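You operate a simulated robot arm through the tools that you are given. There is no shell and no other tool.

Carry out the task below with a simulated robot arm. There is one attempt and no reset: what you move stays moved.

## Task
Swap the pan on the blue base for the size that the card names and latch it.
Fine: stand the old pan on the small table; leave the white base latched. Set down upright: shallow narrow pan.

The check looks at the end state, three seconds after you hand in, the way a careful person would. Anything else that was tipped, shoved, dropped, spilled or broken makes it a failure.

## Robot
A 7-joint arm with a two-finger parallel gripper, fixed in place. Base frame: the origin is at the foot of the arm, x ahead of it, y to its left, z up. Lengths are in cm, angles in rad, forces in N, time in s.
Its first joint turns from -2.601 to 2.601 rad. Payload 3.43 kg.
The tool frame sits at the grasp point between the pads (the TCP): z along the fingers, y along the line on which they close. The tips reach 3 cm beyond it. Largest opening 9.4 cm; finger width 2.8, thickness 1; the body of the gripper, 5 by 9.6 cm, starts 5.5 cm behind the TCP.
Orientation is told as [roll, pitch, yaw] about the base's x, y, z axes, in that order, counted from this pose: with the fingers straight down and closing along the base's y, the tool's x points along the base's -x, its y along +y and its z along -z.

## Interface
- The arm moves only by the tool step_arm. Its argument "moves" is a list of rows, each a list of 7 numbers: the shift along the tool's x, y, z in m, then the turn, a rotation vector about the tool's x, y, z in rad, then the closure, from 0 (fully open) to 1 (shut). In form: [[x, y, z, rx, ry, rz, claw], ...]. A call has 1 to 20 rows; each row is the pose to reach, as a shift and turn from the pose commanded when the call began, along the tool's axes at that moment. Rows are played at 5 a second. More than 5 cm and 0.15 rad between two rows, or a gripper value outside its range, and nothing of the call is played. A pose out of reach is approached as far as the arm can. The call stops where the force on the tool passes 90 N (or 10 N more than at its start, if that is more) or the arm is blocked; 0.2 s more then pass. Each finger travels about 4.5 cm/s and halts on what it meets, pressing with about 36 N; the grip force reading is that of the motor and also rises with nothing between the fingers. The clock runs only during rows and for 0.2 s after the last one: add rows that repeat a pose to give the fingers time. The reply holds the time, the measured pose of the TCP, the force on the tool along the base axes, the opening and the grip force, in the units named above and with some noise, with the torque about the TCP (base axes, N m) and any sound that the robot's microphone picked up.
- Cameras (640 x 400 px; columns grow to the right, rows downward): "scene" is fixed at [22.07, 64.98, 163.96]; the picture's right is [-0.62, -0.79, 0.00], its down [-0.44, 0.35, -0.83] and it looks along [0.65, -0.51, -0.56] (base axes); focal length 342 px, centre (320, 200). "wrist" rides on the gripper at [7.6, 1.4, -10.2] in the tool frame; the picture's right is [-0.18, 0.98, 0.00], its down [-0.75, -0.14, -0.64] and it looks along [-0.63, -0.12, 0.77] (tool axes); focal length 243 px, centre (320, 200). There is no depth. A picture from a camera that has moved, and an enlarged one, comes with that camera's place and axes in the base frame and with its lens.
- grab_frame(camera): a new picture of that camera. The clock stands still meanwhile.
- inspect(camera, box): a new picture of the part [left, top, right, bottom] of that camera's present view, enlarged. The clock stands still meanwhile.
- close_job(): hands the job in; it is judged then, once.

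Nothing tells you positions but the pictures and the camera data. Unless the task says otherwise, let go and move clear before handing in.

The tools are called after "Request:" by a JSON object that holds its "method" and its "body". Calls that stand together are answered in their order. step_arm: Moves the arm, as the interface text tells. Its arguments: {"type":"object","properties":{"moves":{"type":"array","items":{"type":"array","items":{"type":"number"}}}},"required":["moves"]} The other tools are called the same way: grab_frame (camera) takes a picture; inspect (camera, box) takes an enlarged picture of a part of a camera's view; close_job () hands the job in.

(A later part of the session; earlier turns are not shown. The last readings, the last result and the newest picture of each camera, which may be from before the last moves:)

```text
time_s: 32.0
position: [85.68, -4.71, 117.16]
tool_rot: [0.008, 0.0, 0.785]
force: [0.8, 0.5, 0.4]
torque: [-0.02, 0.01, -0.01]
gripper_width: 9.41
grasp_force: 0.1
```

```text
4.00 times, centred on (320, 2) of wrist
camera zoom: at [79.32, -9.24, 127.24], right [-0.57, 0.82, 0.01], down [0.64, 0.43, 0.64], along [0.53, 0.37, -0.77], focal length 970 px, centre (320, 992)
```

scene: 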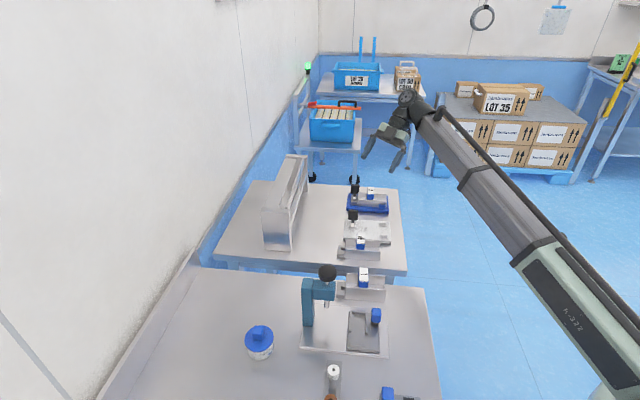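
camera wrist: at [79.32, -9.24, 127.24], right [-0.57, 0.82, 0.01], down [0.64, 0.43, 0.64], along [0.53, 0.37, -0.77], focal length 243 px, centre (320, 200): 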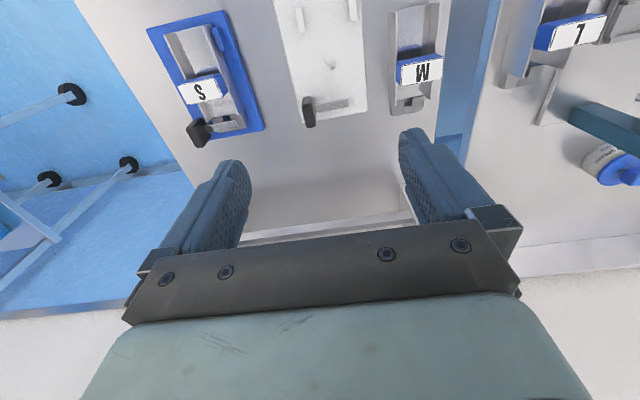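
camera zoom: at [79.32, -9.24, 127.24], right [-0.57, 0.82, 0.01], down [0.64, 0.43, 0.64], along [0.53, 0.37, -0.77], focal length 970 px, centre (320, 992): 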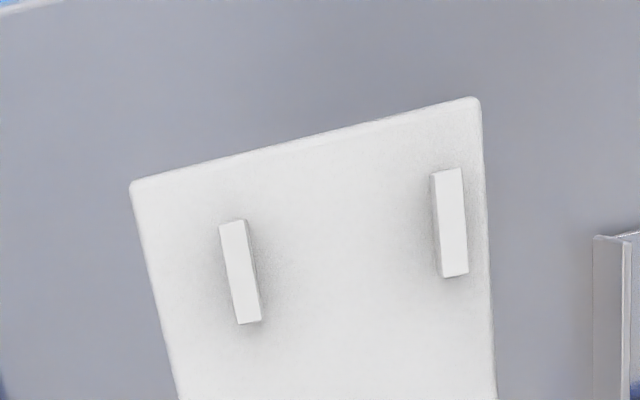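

The pans share the same width and both have their tongue toward the wall, so M needs no turning. Next I'll approach the blue latch handle near (102.4, -15.6, 93) with the tool tilted outward to reach it, stopping well above.

Request:
{"method": "step_arm", "body": {"moves": [[-0.005, -0.033, 0.015, 0, -0.06, 0, 0], [-0.01, -0.066, 0.03, 0, -0.12, 0, 0], [-0.016, -0.1, 0.045, 0, -0.18, 0, 0], [-0.021, -0.13, 0.06, 0, -0.24, 0, 0], [-0.026, -0.163, 0.075, 0, -0.3, 0, 0], [-0.0315, -0.195, 0.09, 0, -0.36, 0, 0], [-0.0315, -0.195, 0.09, 0, -0.4, 0, 0], [-0.0315, -0.195, 0.09, 0, -0.4, 0, 0]]}}

Request:
{"method": "grab_frame", "body": {"camera": "wrist"}}

Request:
{"method": "grab_frame", "body": {"camera": "scene"}}

```text
time_s: 33.8
position: [101.71, -16.33, 107.92]
tool_rot: [0.008, -0.4, 0.785]
force: [0.2, -0.4, -0.2]
torque: [-0.01, -0.02, -0.01]
gripper_width: 9.39
grasp_force: 0.0
```

```text
taken
camera wrist: at [93.0, -23.23, 114.24], right [-0.58, 0.81, 0.08], down [0.42, 0.21, 0.88], along [0.7, 0.54, -0.46], focal length 243 px, centre (320, 200)
```

wrist: 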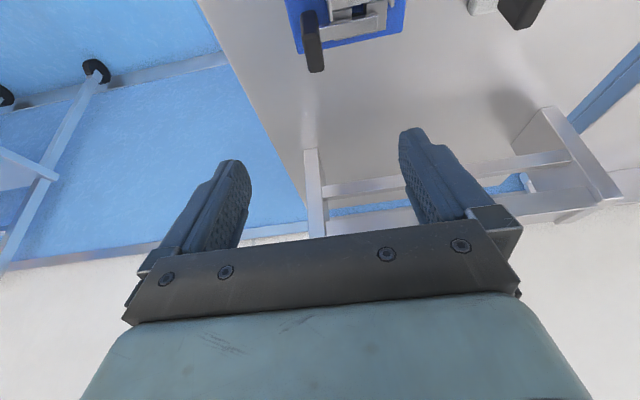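

```text
taken
```

scene: 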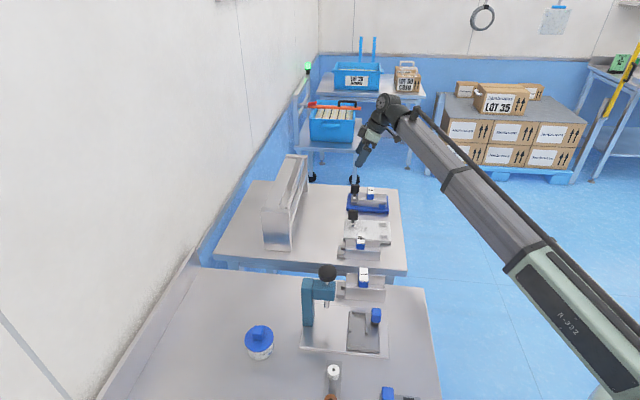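

The tilted pose is reached. I'll zoom on the blue latch handle from here to fix its place accurately.

Request:
{"method": "inspect", "body": {"camera": "wrist", "box": [280, 0, 410, 80]}}

Request:
{"method": "inspect", "body": {"camera": "wrist", "box": [260, 0, 420, 4]}}

Request:
{"method": "inspect", "body": {"camera": "scene", "box": [335, 130, 405, 215]}}

```text
4.92 times, centred on (345, 40) of wrist
camera zoom: at [93.0, -23.23, 114.24], right [-0.58, 0.81, 0.08], down [0.42, 0.21, 0.88], along [0.7, 0.54, -0.46], focal length 1194 px, centre (197, 988)
```

zoom: 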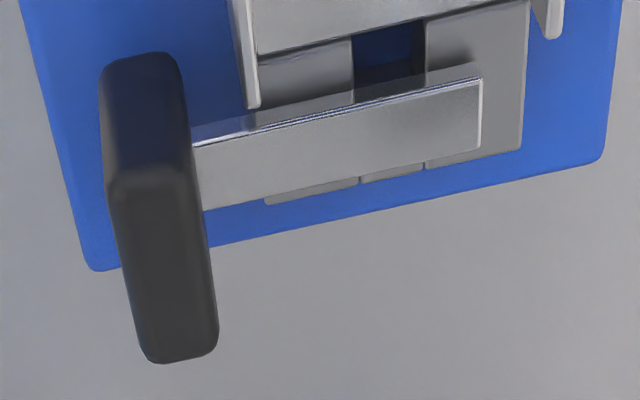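

```text
4.00 times, centred on (340, 2) of wrist
camera zoom: at [93.0, -23.23, 114.24], right [-0.58, 0.81, 0.08], down [0.42, 0.21, 0.88], along [0.7, 0.54, -0.46], focal length 970 px, centre (240, 992)
```

zoom: 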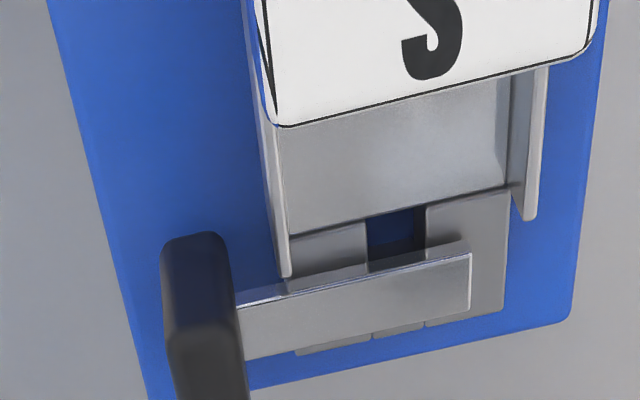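

```text
4.71 times, centred on (370, 172) of scene
camera zoom: at [22.07, 64.98, 163.96], right [-0.62, -0.79, 0.0], down [-0.44, 0.35, -0.83], along [0.65, -0.51, -0.56], focal length 1608 px, centre (85, 329)
```

zoom: 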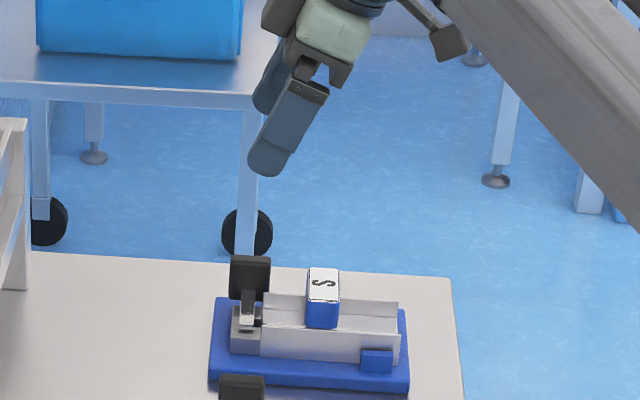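

The handle plate is clear now: it sits over the post at about a=61.4, b=83.4 in table axes (x≈102.4, y≈-15.6), spanning z 91 to 94.7. I'll narrow the fingers and come down towards it, stopping short to check.

Request:
{"method": "step_arm", "body": {"moves": [[0.0, 0.001, 0.0, 0, 0, 0, 0.3], [0.0, 0.001, 0.0, 0, 0, 0, 0.58], [0.0105, 0.001, 0.025, 0, 0, 0, 0.58], [0.0211, 0.001, 0.05, 0, 0, 0, 0.58], [0.0317, 0.001, 0.075, 0, 0, 0, 0.58], [0.0317, 0.001, 0.075, 0, 0, 0, 0.58]]}}

Request:
{"method": "grab_frame", "body": {"camera": "wrist"}}

Request:
{"method": "inspect", "body": {"camera": "scene", "box": [335, 140, 405, 215]}}

```text
time_s: 35.2
position: [101.7, -16.31, 99.75]
tool_rot: [0.007, -0.398, 0.783]
force: [0.9, 1.0, 0.4]
torque: [0.0, -0.02, 0.03]
gripper_width: 3.92
grasp_force: 0.0
```

```text
taken
camera wrist: at [92.85, -23.06, 106.08], right [-0.58, 0.81, 0.08], down [0.42, 0.21, 0.88], along [0.7, 0.54, -0.46], focal length 243 px, centre (320, 200)
```

wrist: 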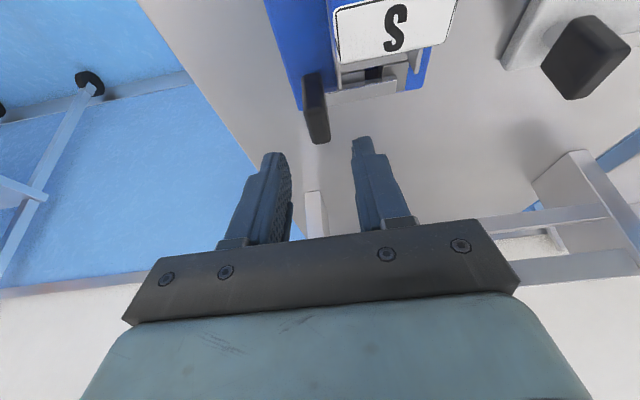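

```text
5.33 times, centred on (370, 178) of scene
camera zoom: at [22.07, 64.98, 163.96], right [-0.62, -0.79, 0.0], down [-0.44, 0.35, -0.83], along [0.65, -0.51, -0.56], focal length 1822 px, centre (53, 320)
```

zoom: 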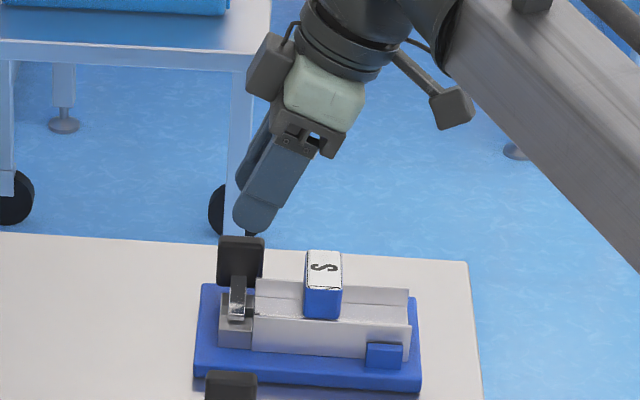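

The fingers straddle the plate in the right place. I'll descend the last 4 cm and close gently on the plate.

Request:
{"method": "step_arm", "body": {"moves": [[0.0053, 0.0005, 0.0124, 0, 0, 0, 0.58], [0.0105, 0.0005, 0.0249, 0, 0, 0, 0.58], [0.0157, 0.0005, 0.0372, 0, 0, 0, 0.58], [0.0157, 0.0005, 0.0372, 0, 0, 0, 0.58]]}}

Request:
{"method": "inspect", "body": {"camera": "wrist", "box": [230, 60, 430, 200]}}

Request:
{"method": "inspect", "body": {"camera": "scene", "box": [345, 165, 385, 205]}}

```text
time_s: 36.2
position: [101.41, -16.36, 95.64]
tool_rot: [0.008, -0.398, 0.783]
force: [-0.6, 0.2, 2.1]
torque: [0.06, 0.03, 0.04]
gripper_width: 3.95
grasp_force: 0.3
```

```text
2.86 times, centred on (330, 130) of wrist
camera zoom: at [92.77, -23.08, 102.05], right [-0.58, 0.81, 0.08], down [0.42, 0.21, 0.88], along [0.7, 0.54, -0.46], focal length 693 px, centre (291, 400)
```

zoom: 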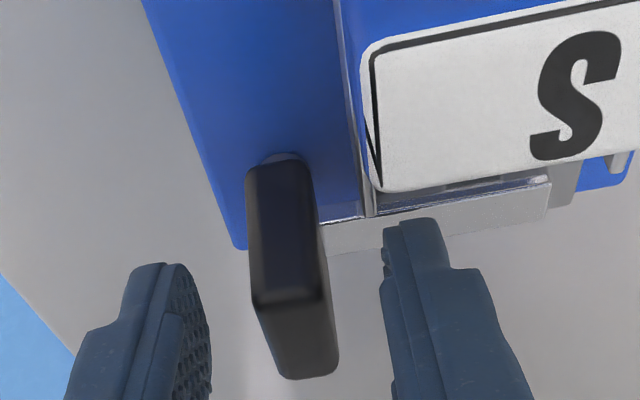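

```text
10.00 times, centred on (365, 185) of scene
camera zoom: at [22.07, 64.98, 163.96], right [-0.62, -0.79, 0.0], down [-0.44, 0.35, -0.83], along [0.65, -0.51, -0.56], focal length 3416 px, centre (-130, 350)
```

zoom: 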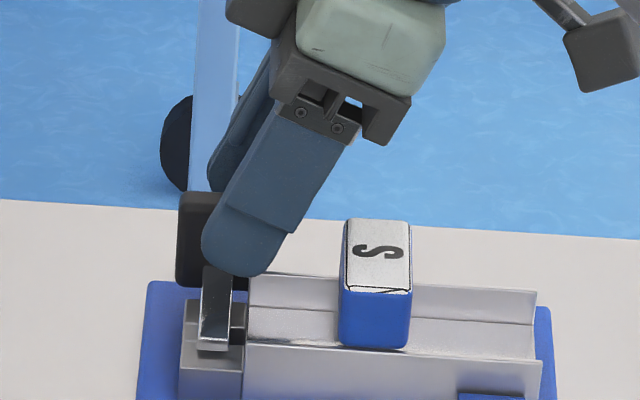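

The fingers are around the plate but sit slightly toward the pan; I'll shift them 0.6 cm outward and close on the plate.

Request:
{"method": "step_arm", "body": {"moves": [[-0.0055, 0, 0.0023, 0, 0, 0, 0.58], [-0.0055, 0, 0.0023, 0, 0, 0, 0.75], [-0.0055, 0, 0.0023, 0, 0, 0, 0.9], [-0.0055, 0, 0.0023, 0, 0, 0, 1.0], [-0.0055, 0, 0.0023, 0, 0, 0, 1.0], [-0.0055, 0, 0.0023, 0, 0, 0, 1.0]]}}

Request:
{"method": "inspect", "body": {"camera": "wrist", "box": [230, 60, 430, 200]}}

Request:
{"method": "inspect", "body": {"camera": "scene", "box": [345, 165, 385, 205]}}

```text
time_s: 37.6
position: [102.11, -15.81, 95.62]
tool_rot: [0.006, -0.399, 0.784]
force: [-1.7, 1.9, -3.7]
torque: [-0.26, -0.59, -0.09]
gripper_width: 1.49
grasp_force: 44.8
```

```text
2.86 times, centred on (330, 130) of wrist
camera zoom: at [93.2, -22.61, 102.03], right [-0.58, 0.81, 0.08], down [0.42, 0.21, 0.88], along [0.7, 0.54, -0.46], focal length 693 px, centre (291, 400)
```

zoom: 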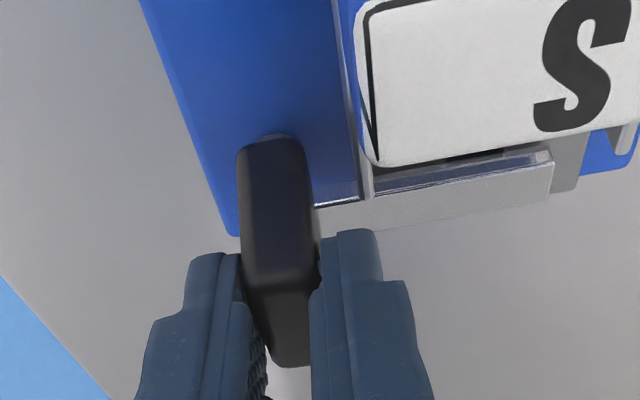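

```text
10.00 times, centred on (365, 185) of scene
camera zoom: at [22.07, 64.98, 163.96], right [-0.62, -0.79, 0.0], down [-0.44, 0.35, -0.83], along [0.65, -0.51, -0.56], focal length 3416 px, centre (-130, 350)
```

zoom: 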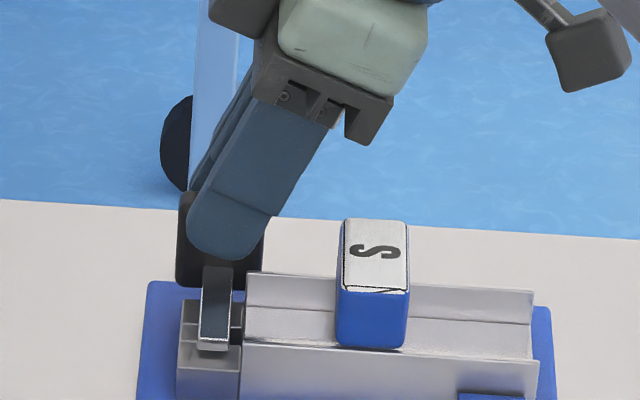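

The plate is pinched (1.5 cm, 45 N). Now I'll try turning it clockwise a little and watch the forces.

Request:
{"method": "step_arm", "body": {"moves": [[0, 0.0004, 0, 0.039, 0, 0.092, 1], [0, 0.0007, 0, 0.078, 0, 0.184, 1], [-0.0002, 0.0011, 0.0001, 0.117, 0, 0.276, 1], [-0.0003, 0.0014, 0.0001, 0.156, 0, 0.368, 1]]}}

Request:
{"method": "inspect", "body": {"camera": "scene", "box": [345, 165, 385, 205]}}

Request:
{"method": "inspect", "body": {"camera": "wrist", "box": [230, 60, 430, 200]}}

```text
time_s: 38.6
position: [101.77, -15.63, 95.53]
tool_rot: [0.007, -0.396, 0.384]
force: [-11.7, 11.7, -4.6]
torque: [-0.02, -0.79, 0.13]
gripper_width: 1.46
grasp_force: 44.8
```

```text
10.00 times, centred on (365, 185) of scene
camera zoom: at [22.07, 64.98, 163.96], right [-0.62, -0.79, 0.0], down [-0.44, 0.35, -0.83], along [0.65, -0.51, -0.56], focal length 3416 px, centre (-130, 350)
```

zoom: 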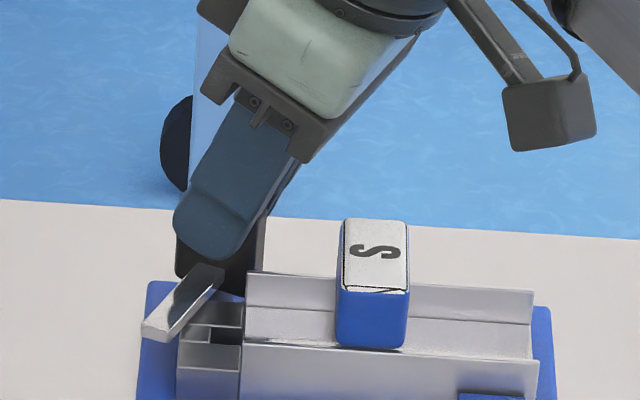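

```text
2.86 times, centred on (330, 130) of wrist
camera zoom: at [91.09, -18.4, 102.07], right [-0.21, 0.97, 0.08], down [0.47, 0.03, 0.88], along [0.86, 0.22, -0.46], focal length 693 px, centre (291, 400)
```

zoom: 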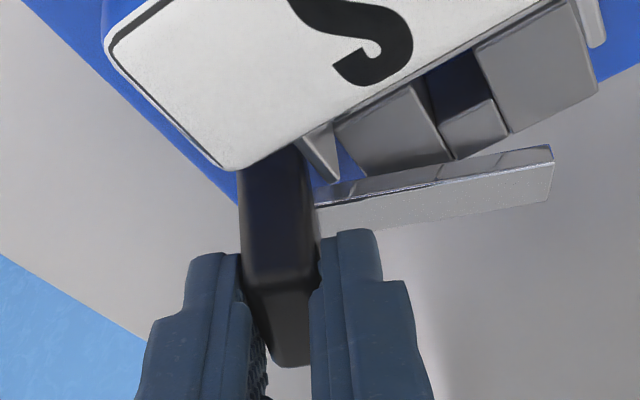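

The latch bar is swinging off the tongue with little force. I'll continue the turn, with a small correction of the turning centre.

Request:
{"method": "step_arm", "body": {"moves": [[0.0002, 0.0011, -0.0001, 0.0467, 0, 0.1105, 1], [0.0003, 0.0021, -0.0001, 0.0935, 0, 0.2211, 1], [0.0003, 0.0032, -0.0001, 0.1402, 0, 0.3316, 1], [0.0002, 0.0043, -0.0001, 0.1869, 0, 0.4421, 1], [-0.0001, 0.0054, 0.0, 0.2336, 0, 0.5527, 1]]}}

Request:
{"method": "inspect", "body": {"camera": "scene", "box": [345, 165, 385, 205]}}

```text
time_s: 39.8
position: [101.87, -15.14, 95.67]
tool_rot: [0.005, -0.394, -0.217]
force: [-7.6, 17.8, -7.6]
torque: [-0.11, -0.3, 0.11]
gripper_width: 1.48
grasp_force: 45.8
```

```text
10.00 times, centred on (365, 185) of scene
camera zoom: at [22.07, 64.98, 163.96], right [-0.62, -0.79, 0.0], down [-0.44, 0.35, -0.83], along [0.65, -0.51, -0.56], focal length 3416 px, centre (-130, 350)
```

zoom: 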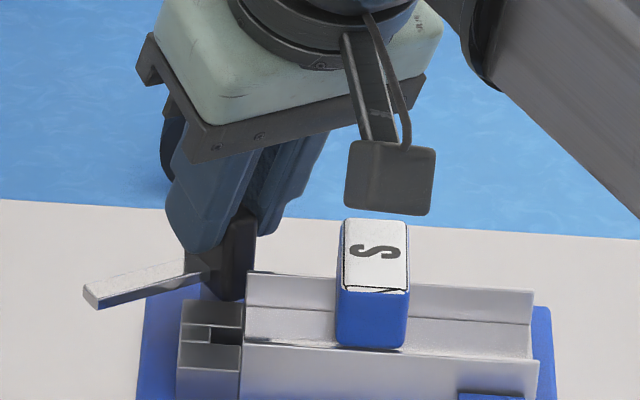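

The bar has swung well clear of the tongue, about 57° so far. I'll finish the quarter turn.

Request:
{"method": "step_arm", "body": {"moves": [[-0.0002, 0.0007, 0.0001, 0.0487, 0, 0.1151, 1], [-0.0004, 0.0013, 0.0002, 0.0974, 0, 0.2303, 1], [-0.0006, 0.002, 0.0003, 0.146, 0, 0.3454, 1], [-0.0008, 0.0026, 0.0003, 0.2025, 0, 0.479, 1], [-0.0008, 0.0026, 0.0003, 0.2025, 0, 0.479, 1]]}}

Request:
{"method": "inspect", "body": {"camera": "scene", "box": [345, 165, 385, 205]}}

```text
time_s: 41.0
position: [101.88, -14.92, 95.58]
tool_rot: [0.003, -0.392, -0.736]
force: [-1.1, 24.6, -5.7]
torque: [0.02, -0.06, 0.13]
gripper_width: 1.46
grasp_force: 45.0
```

```text
10.00 times, centred on (365, 185) of scene
camera zoom: at [22.07, 64.98, 163.96], right [-0.62, -0.79, 0.0], down [-0.44, 0.35, -0.83], along [0.65, -0.51, -0.56], focal length 3416 px, centre (-130, 350)
```

zoom: 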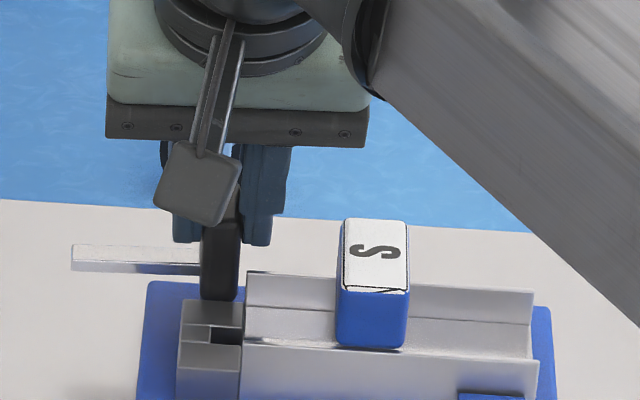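

The bar now points away from the pan, so the S pan is free. I'll open the fingers a little and lift straight up.

Request:
{"method": "step_arm", "body": {"moves": [[0, 0, 0, 0, 0, 0, 0.8], [0, 0, 0, 0, 0, 0, 0.62], [0, 0, 0, 0, 0, 0, 0.6], [-0.0076, 0, -0.0185, 0, 0, 0, 0.6], [-0.0191, 0, -0.0462, 0, 0, 0, 0.6], [-0.0344, 0, -0.0832, 0, 0, 0, 0.6], [-0.0459, 0, -0.1109, 0, 0, 0, 0.4], [-0.0459, 0, -0.1109, 0, 0, 0, 0.2]]}}

Request:
{"method": "grab_frame", "body": {"camera": "wrist"}}

Request:
{"method": "inspect", "body": {"camera": "scene", "box": [335, 145, 405, 215]}}

```text
time_s: 42.8
position: [101.72, -14.99, 107.61]
tool_rot: [0.0, -0.394, -0.732]
force: [-0.1, -0.5, 0.1]
torque: [0.03, -0.01, -0.03]
gripper_width: 7.52
grasp_force: 0.1
```

```text
taken
camera wrist: at [94.58, -6.51, 114.08], right [0.78, 0.62, 0.07], down [0.24, -0.41, 0.88], along [0.57, -0.67, -0.47], focal length 243 px, centre (320, 200)
```

wrist: 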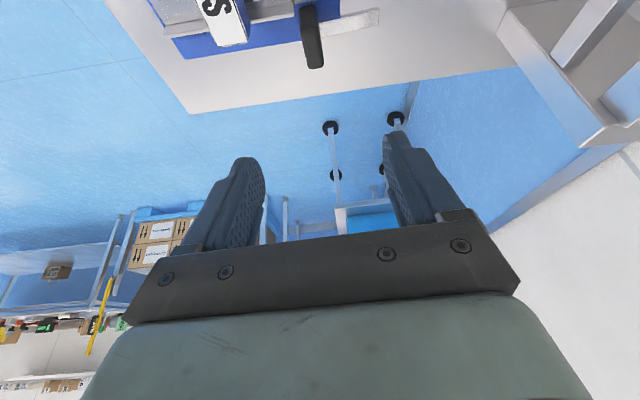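

```text
5.71 times, centred on (370, 180) of scene
camera zoom: at [22.07, 64.98, 163.96], right [-0.62, -0.79, 0.0], down [-0.44, 0.35, -0.83], along [0.65, -0.51, -0.56], focal length 1952 px, centre (34, 314)
```

zoom: 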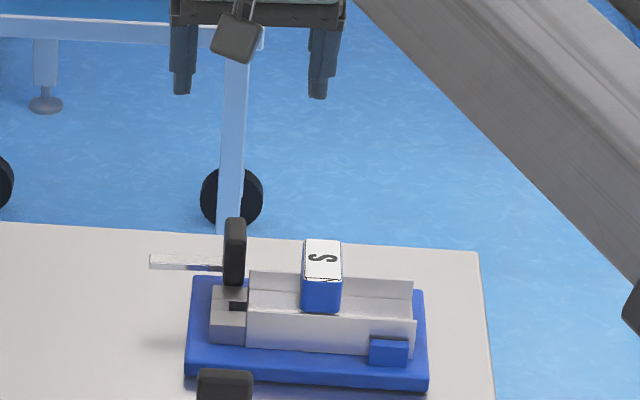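

The latch stays open with its bar pointing toward the wall. Now I'll straighten the tool and go over the S pan's blue grip, with the fingers closing along the pan's long side.

Request:
{"method": "step_arm", "body": {"moves": [[0.008, -0.0137, -0.0087, 0, 0.0985, 0.013, 0.2], [0.0158, -0.0274, -0.0174, 0, 0.197, 0.026, 0.2], [0.0236, -0.0411, -0.026, 0, 0.2955, 0.039, 0.2], [0.0315, -0.0548, -0.0348, 0, 0.394, 0.053, 0.2], [0.0315, -0.0548, -0.0348, 0, 0.394, 0.053, 0.2]]}}

Request:
{"method": "grab_frame", "body": {"camera": "wrist"}}

Request:
{"method": "inspect", "body": {"camera": "wrist", "box": [200, 0, 440, 4]}}

```text
time_s: 44.0
position: [94.87, -16.11, 109.64]
tool_rot: [0.011, 0.002, -0.785]
force: [0.1, -0.4, 0.3]
torque: [0.02, 0.04, 0.0]
gripper_width: 7.51
grasp_force: 0.1
```

```text
taken
camera wrist: at [90.51, -9.82, 119.82], right [0.82, 0.57, 0.01], down [0.43, -0.64, 0.64], along [0.37, -0.52, -0.77], focal length 243 px, centre (320, 200)
```

wrist: 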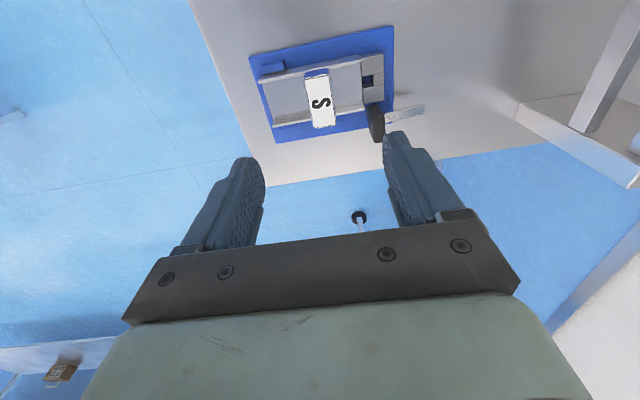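

```text
2.67 times, centred on (320, 2) of wrist
camera zoom: at [90.51, -9.82, 119.82], right [0.82, 0.57, 0.01], down [0.43, -0.64, 0.64], along [0.37, -0.52, -0.77], focal length 647 px, centre (320, 728)
```

zoom: 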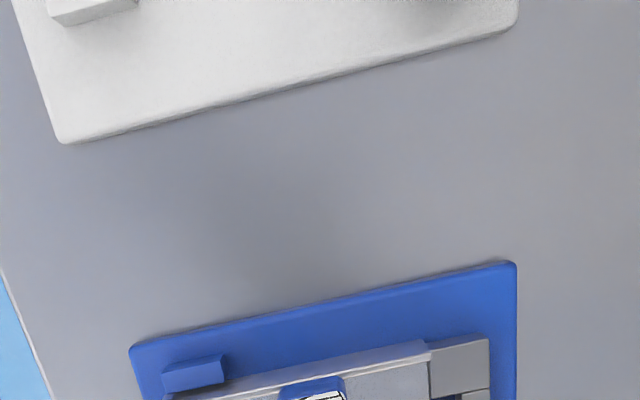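

The tool is vertical over the S pan. I'll zoom to measure its grip position relative to the fingers.

Request:
{"method": "inspect", "body": {"camera": "wrist", "box": [240, 20, 440, 145]}}

Request:
{"method": "inspect", "body": {"camera": "wrist", "box": [280, 50, 360, 140]}}

```text
3.20 times, centred on (340, 82) of wrist
camera zoom: at [90.51, -9.82, 119.82], right [0.82, 0.57, 0.01], down [0.43, -0.64, 0.64], along [0.37, -0.52, -0.77], focal length 776 px, centre (256, 576)
```

zoom: 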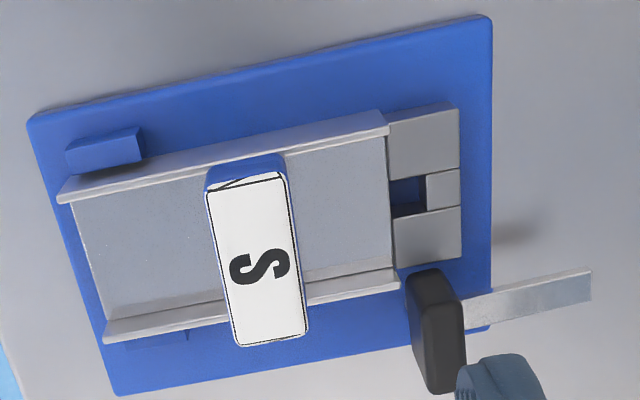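

```text
4.44 times, centred on (320, 95) of wrist
camera zoom: at [90.51, -9.82, 119.82], right [0.82, 0.57, 0.01], down [0.43, -0.64, 0.64], along [0.37, -0.52, -0.77], focal length 1078 px, centre (320, 667)
```

zoom: 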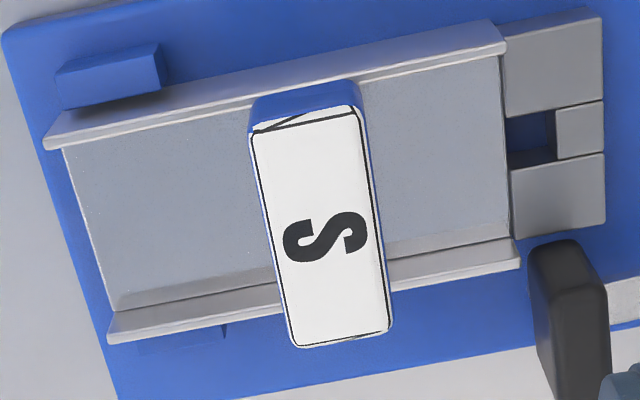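

The S grip centre is at about a=55.95, b=78.68, top z 95.5, within 3 mm of my position. I'll narrow the fingers and come down over it in two stages.

Request:
{"method": "step_arm", "body": {"moves": [[-0.001, 0.0013, 0.03, 0, 0, 0, 0.47], [-0.002, 0.0026, 0.06, 0, 0, 0, 0.47], [-0.002, 0.0026, 0.09, 0, 0, 0, 0.47], [-0.002, 0.0026, 0.11, 0, 0, 0, 0.47], [-0.002, 0.0026, 0.11, 0, 0, 0, 0.47]]}}

Request:
{"method": "grab_frame", "body": {"camera": "wrist"}}

Request:
{"method": "inspect", "body": {"camera": "scene", "box": [335, 155, 405, 215]}}

```text
time_s: 45.2
position: [95.49, -15.97, 98.73]
tool_rot: [0.011, 0.0, -0.785]
force: [-0.3, 0.6, 0.5]
torque: [-0.01, -0.01, 0.01]
gripper_width: 4.97
grasp_force: 0.0
```

```text
taken
camera wrist: at [90.98, -9.73, 108.89], right [0.82, 0.57, 0.01], down [0.43, -0.64, 0.64], along [0.37, -0.52, -0.77], focal length 243 px, centre (320, 200)
```

wrist: 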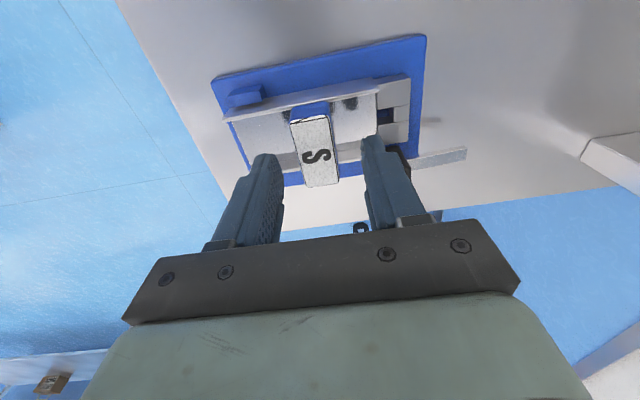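

```text
6.67 times, centred on (370, 185) of scene
camera zoom: at [22.07, 64.98, 163.96], right [-0.62, -0.79, 0.0], down [-0.44, 0.35, -0.83], along [0.65, -0.51, -0.56], focal length 2278 px, centre (-13, 300)
```

zoom: 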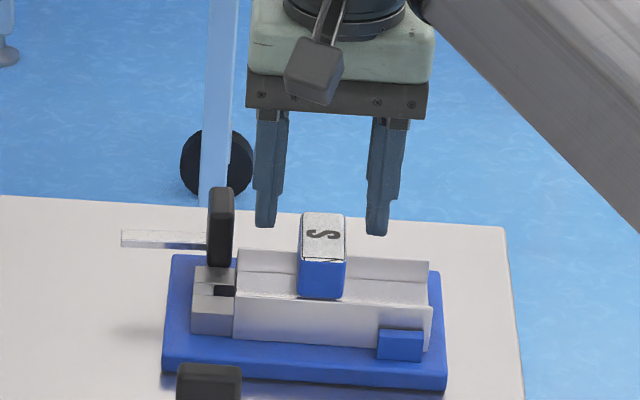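

The fingers straddle the S grip well. I'll descend 4.7 cm and close on it.

Request:
{"method": "step_arm", "body": {"moves": [[0.001, -0.0022, 0.016, 0, 0, 0, 0.47], [0.001, -0.0022, 0.032, 0, 0, 0, 0.47], [0.001, -0.0022, 0.047, 0, 0, 0, 0.47], [0.001, -0.0022, 0.047, 0, 0, 0, 0.47]]}}

Request:
{"method": "grab_frame", "body": {"camera": "wrist"}}

Request:
{"method": "inspect", "body": {"camera": "scene", "box": [335, 155, 405, 215]}}

```text
time_s: 46.2
position: [95.33, -16.13, 94.09]
tool_rot: [0.01, -0.001, -0.787]
force: [-0.5, 0.8, -0.7]
torque: [0.01, -0.01, 0.0]
gripper_width: 4.97
grasp_force: 0.1
```

```text
taken
camera wrist: at [90.78, -9.77, 104.16], right [0.82, 0.57, 0.01], down [0.43, -0.64, 0.64], along [0.37, -0.52, -0.77], focal length 243 px, centre (320, 200)
```

wrist: 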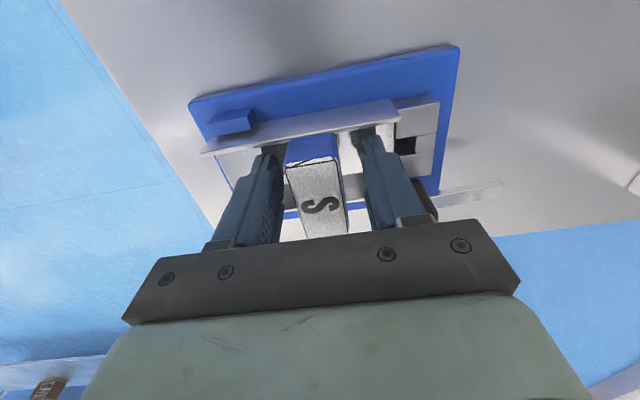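

```text
6.67 times, centred on (370, 185) of scene
camera zoom: at [22.07, 64.98, 163.96], right [-0.62, -0.79, 0.0], down [-0.44, 0.35, -0.83], along [0.65, -0.51, -0.56], focal length 2278 px, centre (-13, 300)
```

zoom: 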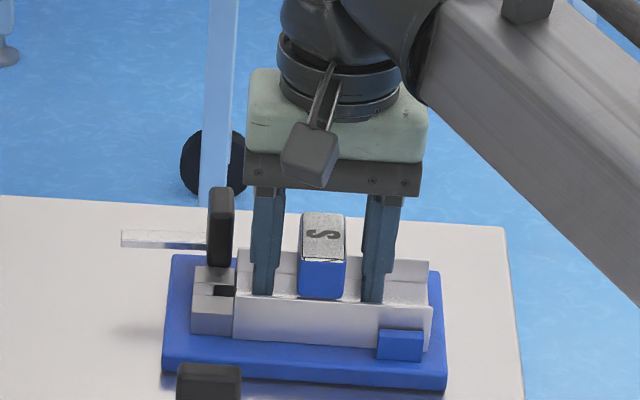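

The fingers are inside the channel on both sides of the grip. I'll close and record the grip.

Request:
{"method": "step_arm", "body": {"moves": [[0, 0, 0, 0, 0, 0, 0.6], [0, 0, 0, 0, 0, 0, 0.7], [0, 0, 0, 0, 0, 0, 0.8], [0, 0, 0, 0, 0, 0, 0.9], [0, 0, 0, 0, 0, 0, 0.95], [0, 0, 0, 0, 0, 0, 0.95]]}}

Request:
{"method": "inspect", "body": {"camera": "wrist", "box": [180, 40, 480, 230]}}

```text
time_s: 47.6
position: [95.42, -16.05, 94.14]
tool_rot: [0.01, 0.0, -0.786]
force: [-0.1, -0.6, 0.6]
torque: [-0.08, 0.15, 0.0]
gripper_width: 3.01
grasp_force: 36.1
```

```text
2.11 times, centred on (330, 135) of wrist
camera zoom: at [90.77, -9.77, 104.17], right [0.82, 0.57, 0.01], down [0.43, -0.64, 0.64], along [0.37, -0.52, -0.77], focal length 511 px, centre (299, 337)
```

zoom: 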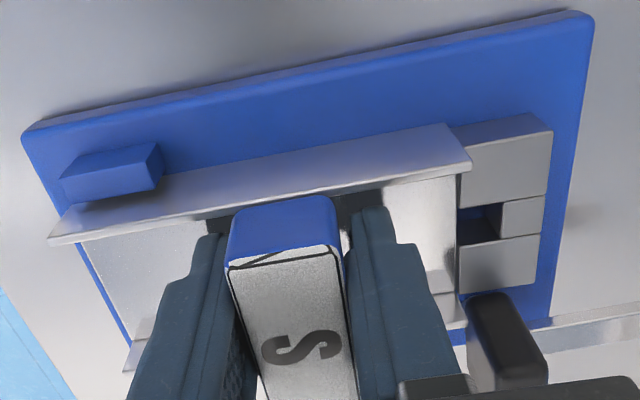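

The S pan's grip is held (3.0 cm, 36 N). I'll lift it straight up slowly off the pin.

Request:
{"method": "step_arm", "body": {"moves": [[0, 0, -0.008, 0, 0, 0, 0.95], [0, 0, -0.016, 0, 0, 0, 0.95], [0, 0, -0.026, 0, 0, 0, 0.95], [0, 0, -0.04, 0, 0, 0, 0.95], [0, 0, -0.06, 0, 0, 0, 0.95], [0, 0, -0.06, 0, 0, 0, 0.95]]}}

Request:
{"method": "grab_frame", "body": {"camera": "wrist"}}

Request:
{"method": "inspect", "body": {"camera": "scene", "box": [335, 155, 405, 215]}}

```text
time_s: 49.0
position: [95.29, -16.17, 99.92]
tool_rot: [0.011, -0.001, -0.784]
force: [-0.1, -0.3, -2.2]
torque: [0.02, 0.01, -0.01]
gripper_width: 3.01
grasp_force: 36.0
```

```text
taken
camera wrist: at [90.78, -9.85, 110.17], right [0.82, 0.57, 0.01], down [0.43, -0.64, 0.64], along [0.37, -0.52, -0.77], focal length 243 px, centre (320, 200)
```

wrist: 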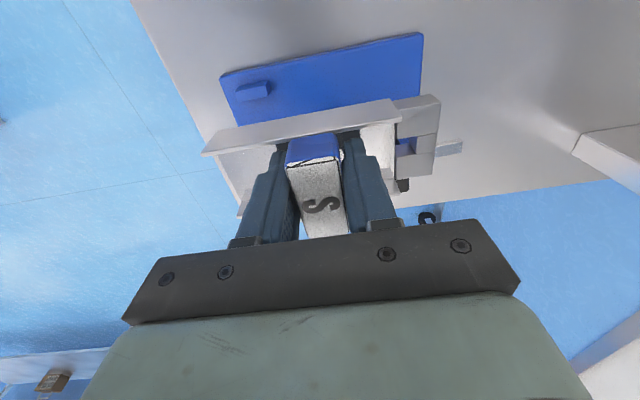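

```text
6.67 times, centred on (370, 185) of scene
camera zoom: at [22.07, 64.98, 163.96], right [-0.62, -0.79, 0.0], down [-0.44, 0.35, -0.83], along [0.65, -0.51, -0.56], focal length 2278 px, centre (-13, 300)
```

zoom: 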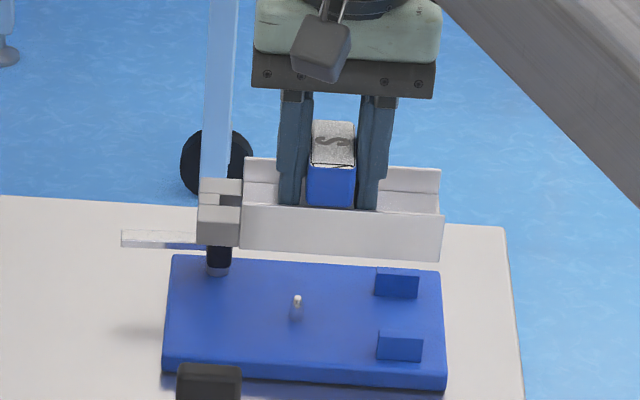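

S is off the base, level and light; the blue base's pin and two stops are now visible. I'll raise it, carry it to the free area of the small table near the rack while turning it a quarter turn, and stay high.

Request:
{"method": "step_arm", "body": {"moves": [[0, 0, -0.04, 0, 0, 0, 0.95], [0, 0, -0.08, 0, 0, 0, 0.95], [0.0157, 0.0141, -0.08, 0, 0, -0.131, 0.95], [0.0313, 0.0282, -0.08, 0, 0, -0.262, 0.95], [0.047, 0.0422, -0.08, 0, 0, -0.393, 0.95], [0.0627, 0.0563, -0.08, 0, 0, -0.524, 0.95], [0.0783, 0.0704, -0.08, 0, 0, -0.655, 0.95], [0.094, 0.0845, -0.08, 0, 0, -0.786, 0.95], [0.1097, 0.0986, -0.08, 0, 0, -0.917, 0.95], [0.1253, 0.1127, -0.08, 0, 0, -1.048, 0.95], [0.141, 0.1268, -0.08, 0, 0, -1.179, 0.95], [0.1567, 0.1408, -0.08, 0, 0, -1.31, 0.95], [0.1723, 0.1549, -0.08, 0, 0, -1.44, 0.95], [0.188, 0.169, -0.08, 0, 0, -1.571, 0.95], [0.188, 0.169, -0.08, 0, 0, -1.571, 0.95]]}}

Request:
{"method": "grab_frame", "body": {"camera": "wrist"}}

Request:
{"method": "grab_frame", "body": {"camera": "scene"}}

```text
time_s: 52.2
position: [93.9, 9.11, 108.27]
tool_rot: [0.0, -0.01, 0.788]
force: [0.2, 0.3, -2.0]
torque: [-0.03, 0.0, -0.04]
gripper_width: 3.02
grasp_force: 36.4
```

```text
taken
camera wrist: at [87.33, 4.64, 118.27], right [-0.57, 0.82, 0.0], down [0.63, 0.43, 0.65], along [0.53, 0.37, -0.76], focal length 243 px, centre (320, 200)
```

wrist: 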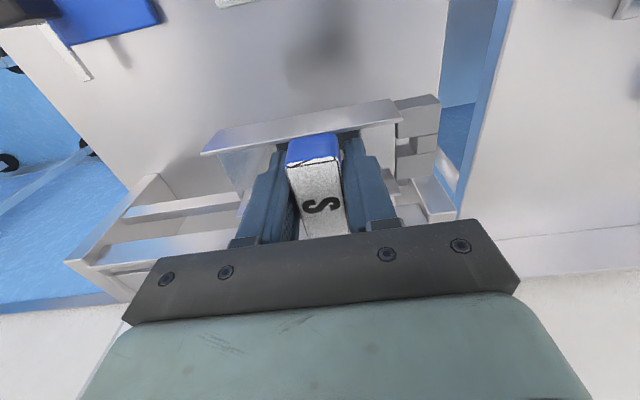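

```text
taken
```

scene: 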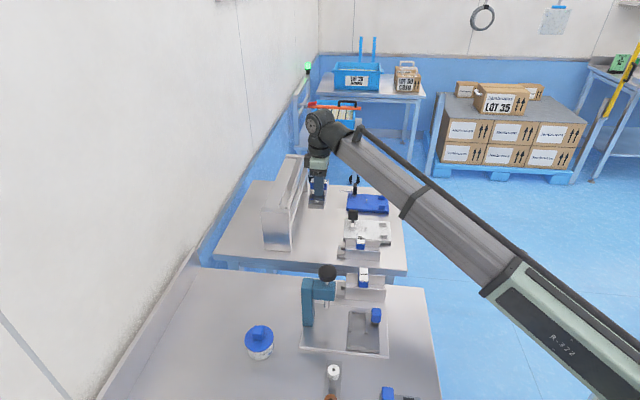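

S hangs over the free area between the white base and the rack. I'll zoom to check the clearances before lowering.

Request:
{"method": "inspect", "body": {"camera": "scene", "box": [250, 130, 410, 280]}}

Request:
{"method": "inspect", "body": {"camera": "wrist", "box": [100, 60, 500, 240]}}

Request:
{"method": "inspect", "body": {"camera": "wrist", "box": [0, 0, 640, 4]}}

```text
2.67 times, centred on (330, 205) of scene
camera zoom: at [22.07, 64.98, 163.96], right [-0.62, -0.79, 0.0], down [-0.44, 0.35, -0.83], along [0.65, -0.51, -0.56], focal length 911 px, centre (293, 187)
```

zoom: 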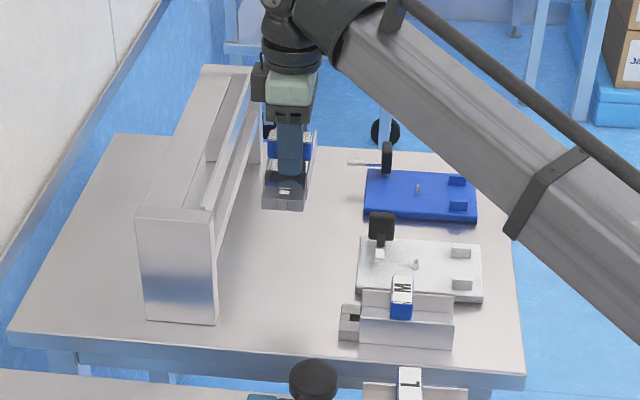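

```text
1.60 times, centred on (300, 150) of wrist
camera zoom: at [87.33, 4.64, 118.27], right [-0.57, 0.82, 0.0], down [0.63, 0.43, 0.65], along [0.53, 0.37, -0.76], focal length 388 px, centre (352, 280)
```

zoom: 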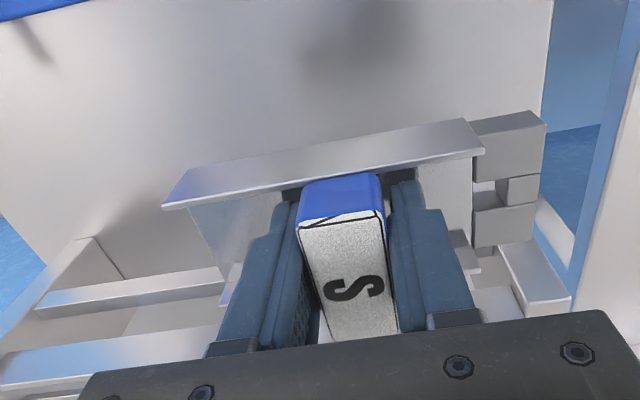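

```text
1.00 times, centred on (320, 2) of wrist (not enlarged: the box is as wide or as high as the picture)
camera zoom: at [87.33, 4.64, 118.27], right [-0.57, 0.82, 0.0], down [0.63, 0.43, 0.65], along [0.53, 0.37, -0.76], focal length 243 px, centre (320, 398)
```

zoom: 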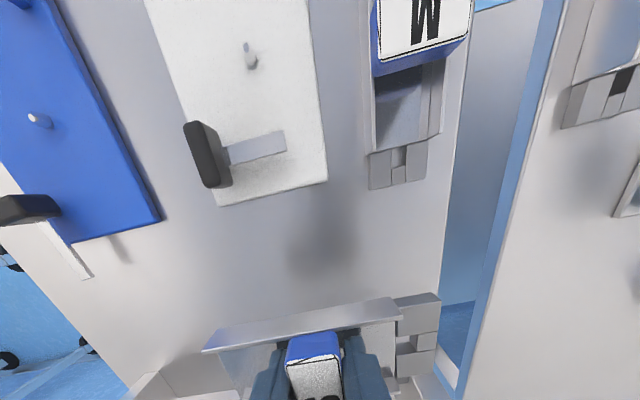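

There is room all round. I'll lower S most of the way, then feel for the table in small steps.

Request:
{"method": "step_arm", "body": {"moves": [[0, 0, 0.04, 0, 0, 0, 0.95], [0, 0, 0.08, 0, 0, 0, 0.95], [0, 0, 0.115, 0, 0, 0, 0.95], [0, 0, 0.135, 0, 0, 0, 0.95], [0, 0, 0.145, 0, 0, 0, 0.95], [0, 0, 0.145, 0, 0, 0, 0.95]]}}

Request:
{"method": "inspect", "body": {"camera": "scene", "box": [270, 160, 390, 260]}}

Request:
{"method": "grab_frame", "body": {"camera": "wrist"}}

```text
time_s: 53.6
position: [94.05, 9.16, 93.7]
tool_rot: [-0.001, -0.011, 0.786]
force: [0.3, 0.4, -1.5]
torque: [-0.03, -0.03, -0.01]
gripper_width: 2.99
grasp_force: 36.3
```

```text
4.00 times, centred on (330, 210) of scene
camera zoom: at [22.07, 64.98, 163.96], right [-0.62, -0.79, 0.0], down [-0.44, 0.35, -0.83], along [0.65, -0.51, -0.56], focal length 1366 px, centre (280, 160)
```

zoom: 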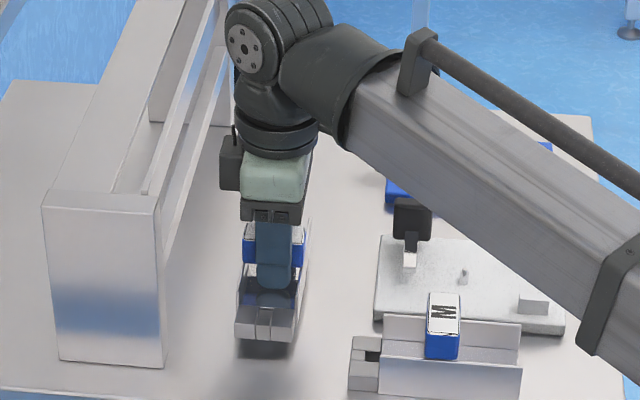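

```text
taken
camera wrist: at [87.42, 4.71, 103.76], right [-0.57, 0.82, 0.0], down [0.63, 0.43, 0.65], along [0.53, 0.37, -0.76], focal length 243 px, centre (320, 200)
```

wrist: 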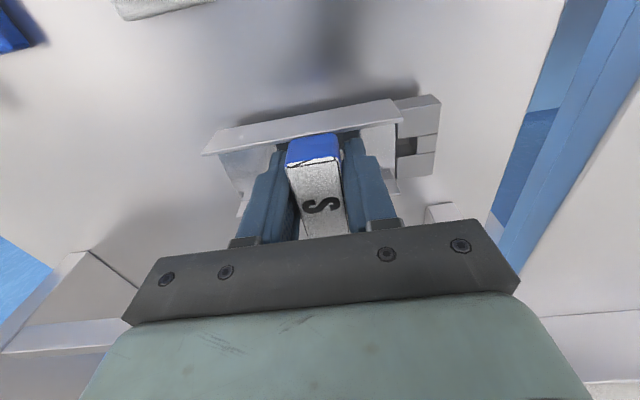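

S is about 1 cm above the table. I'll lower gently and watch the force.

Request:
{"method": "step_arm", "body": {"moves": [[0, 0, 0.003, 0, 0, 0, 0.95], [0, 0, 0.006, 0, 0, 0, 0.95], [0, 0, 0.009, 0, 0, 0, 0.95], [0, 0, 0.009, 0, 0, 0, 0.95]]}}

```text
time_s: 54.6
position: [93.95, 9.14, 92.74]
tool_rot: [0.0, -0.01, 0.785]
force: [0.1, 0.4, -2.2]
torque: [-0.02, -0.02, 0.0]
gripper_width: 3.02
grasp_force: 36.0
```

Request:
{"method": "step_arm", "body": {"moves": [[0, 0, 0.0015, 0, 0, 0, 0.95], [0, 0, 0.003, 0, 0, 0, 0.95], [0, 0, 0.003, 0, 0, 0, 0.95]]}}

Request:
{"method": "inspect", "body": {"camera": "wrist", "box": [180, 60, 480, 240]}}

```text
time_s: 55.4
position: [93.96, 9.11, 92.64]
tool_rot: [-0.001, -0.012, 0.784]
force: [4.0, 0.0, 22.5]
torque: [-0.33, 0.33, -0.01]
gripper_width: 3.05
grasp_force: 36.0
```

```text
2.13 times, centred on (330, 150) of wrist
camera zoom: at [87.37, 4.74, 102.67], right [-0.57, 0.82, 0.0], down [0.63, 0.43, 0.65], along [0.54, 0.37, -0.76], focal length 518 px, centre (299, 307)
```

zoom: 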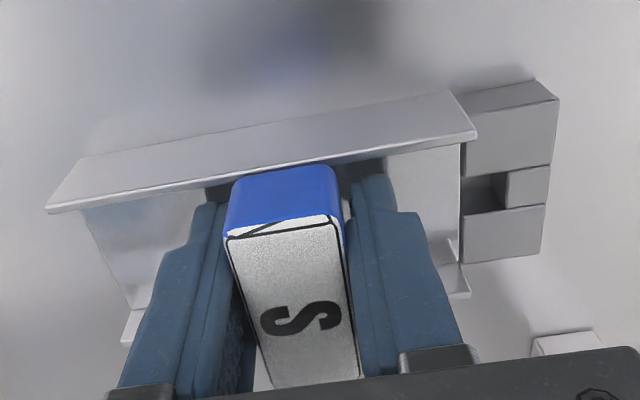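

The pan touches the table at TCP z 92.65 with 22 N. I'll ease up 1 mm, open slowly and check that it stands.

Request:
{"method": "step_arm", "body": {"moves": [[0, 0, -0.0015, 0, 0, 0, 0.95], [0, 0, -0.0015, 0, 0, 0, 0.8], [0, 0, -0.0015, 0, 0, 0, 0.65], [0, 0, -0.0015, 0, 0, 0, 0.55], [0, 0, -0.0015, 0, 0, 0, 0.47], [0, 0, -0.0015, 0, 0, 0, 0.47]]}}

Request:
{"method": "inspect", "body": {"camera": "wrist", "box": [180, 60, 480, 240]}}

Request:
{"method": "inspect", "body": {"camera": "scene", "box": [270, 160, 390, 260]}}

```text
time_s: 56.8
position: [93.84, 9.2, 92.62]
tool_rot: [-0.003, -0.01, 0.785]
force: [-0.5, 0.9, 1.0]
torque: [-0.02, -0.01, 0.0]
gripper_width: 4.94
grasp_force: 0.2
```

```text
2.13 times, centred on (330, 150) of wrist
camera zoom: at [87.38, 4.74, 102.68], right [-0.57, 0.82, 0.0], down [0.63, 0.43, 0.65], along [0.53, 0.37, -0.76], focal length 518 px, centre (299, 307)
```

zoom: 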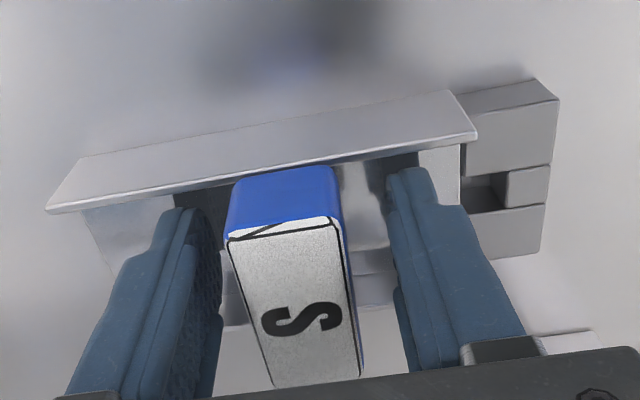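

```text
4.00 times, centred on (330, 210) of scene
camera zoom: at [22.07, 64.98, 163.96], right [-0.62, -0.79, 0.0], down [-0.44, 0.35, -0.83], along [0.65, -0.51, -0.56], focal length 1366 px, centre (280, 160)
```

zoom: 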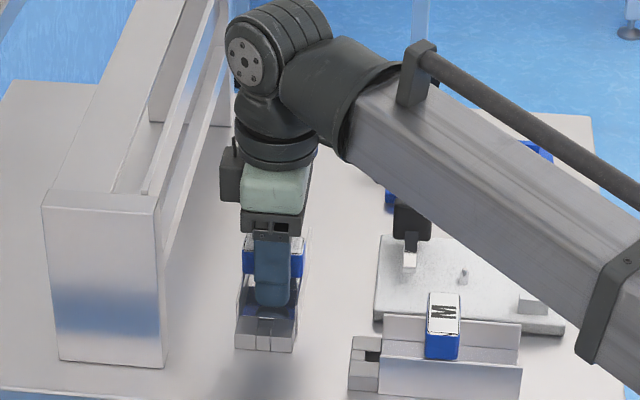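

S stands upright on the small table. I'll lift straight up clear of it and then move over the M pan.

Request:
{"method": "step_arm", "body": {"moves": [[0, 0, -0.02, 0, 0, 0, 0.47], [0, 0, -0.05, 0, 0, 0, 0.47], [0, 0, -0.09, 0, 0, 0, 0.47], [0, 0, -0.13, 0, 0, 0, 0.47], [0, 0, -0.15, 0, 0, 0, 0.47], [0, 0, -0.15, 0, 0, 0, 0.47]]}}

Request:
{"method": "grab_frame", "body": {"camera": "wrist"}}

Request:
{"method": "inspect", "body": {"camera": "wrist", "box": [0, 0, 640, 4]}}

```text
time_s: 58.2
position: [93.68, 9.07, 107.6]
tool_rot: [0.0, -0.009, 0.786]
force: [0.2, 0.3, -1.1]
torque: [-0.02, 0.02, 0.01]
gripper_width: 5.01
grasp_force: 0.1
```

```text
taken
camera wrist: at [87.22, 4.55, 117.61], right [-0.57, 0.82, 0.0], down [0.63, 0.43, 0.65], along [0.53, 0.37, -0.76], focal length 243 px, centre (320, 200)
```

wrist: 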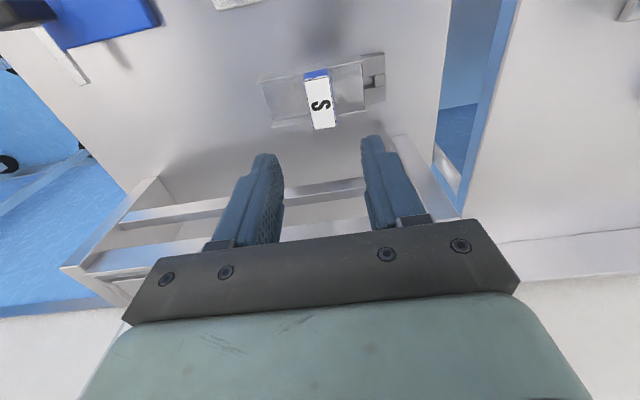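

```text
1.00 times, centred on (320, 2) of wrist (not enlarged: the box is as wide or as high as the picture)
camera zoom: at [87.22, 4.55, 117.61], right [-0.57, 0.82, 0.0], down [0.63, 0.43, 0.65], along [0.53, 0.37, -0.76], focal length 243 px, centre (320, 398)
```

zoom: 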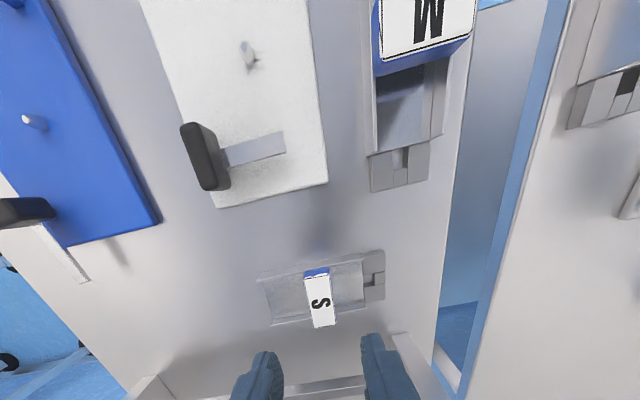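

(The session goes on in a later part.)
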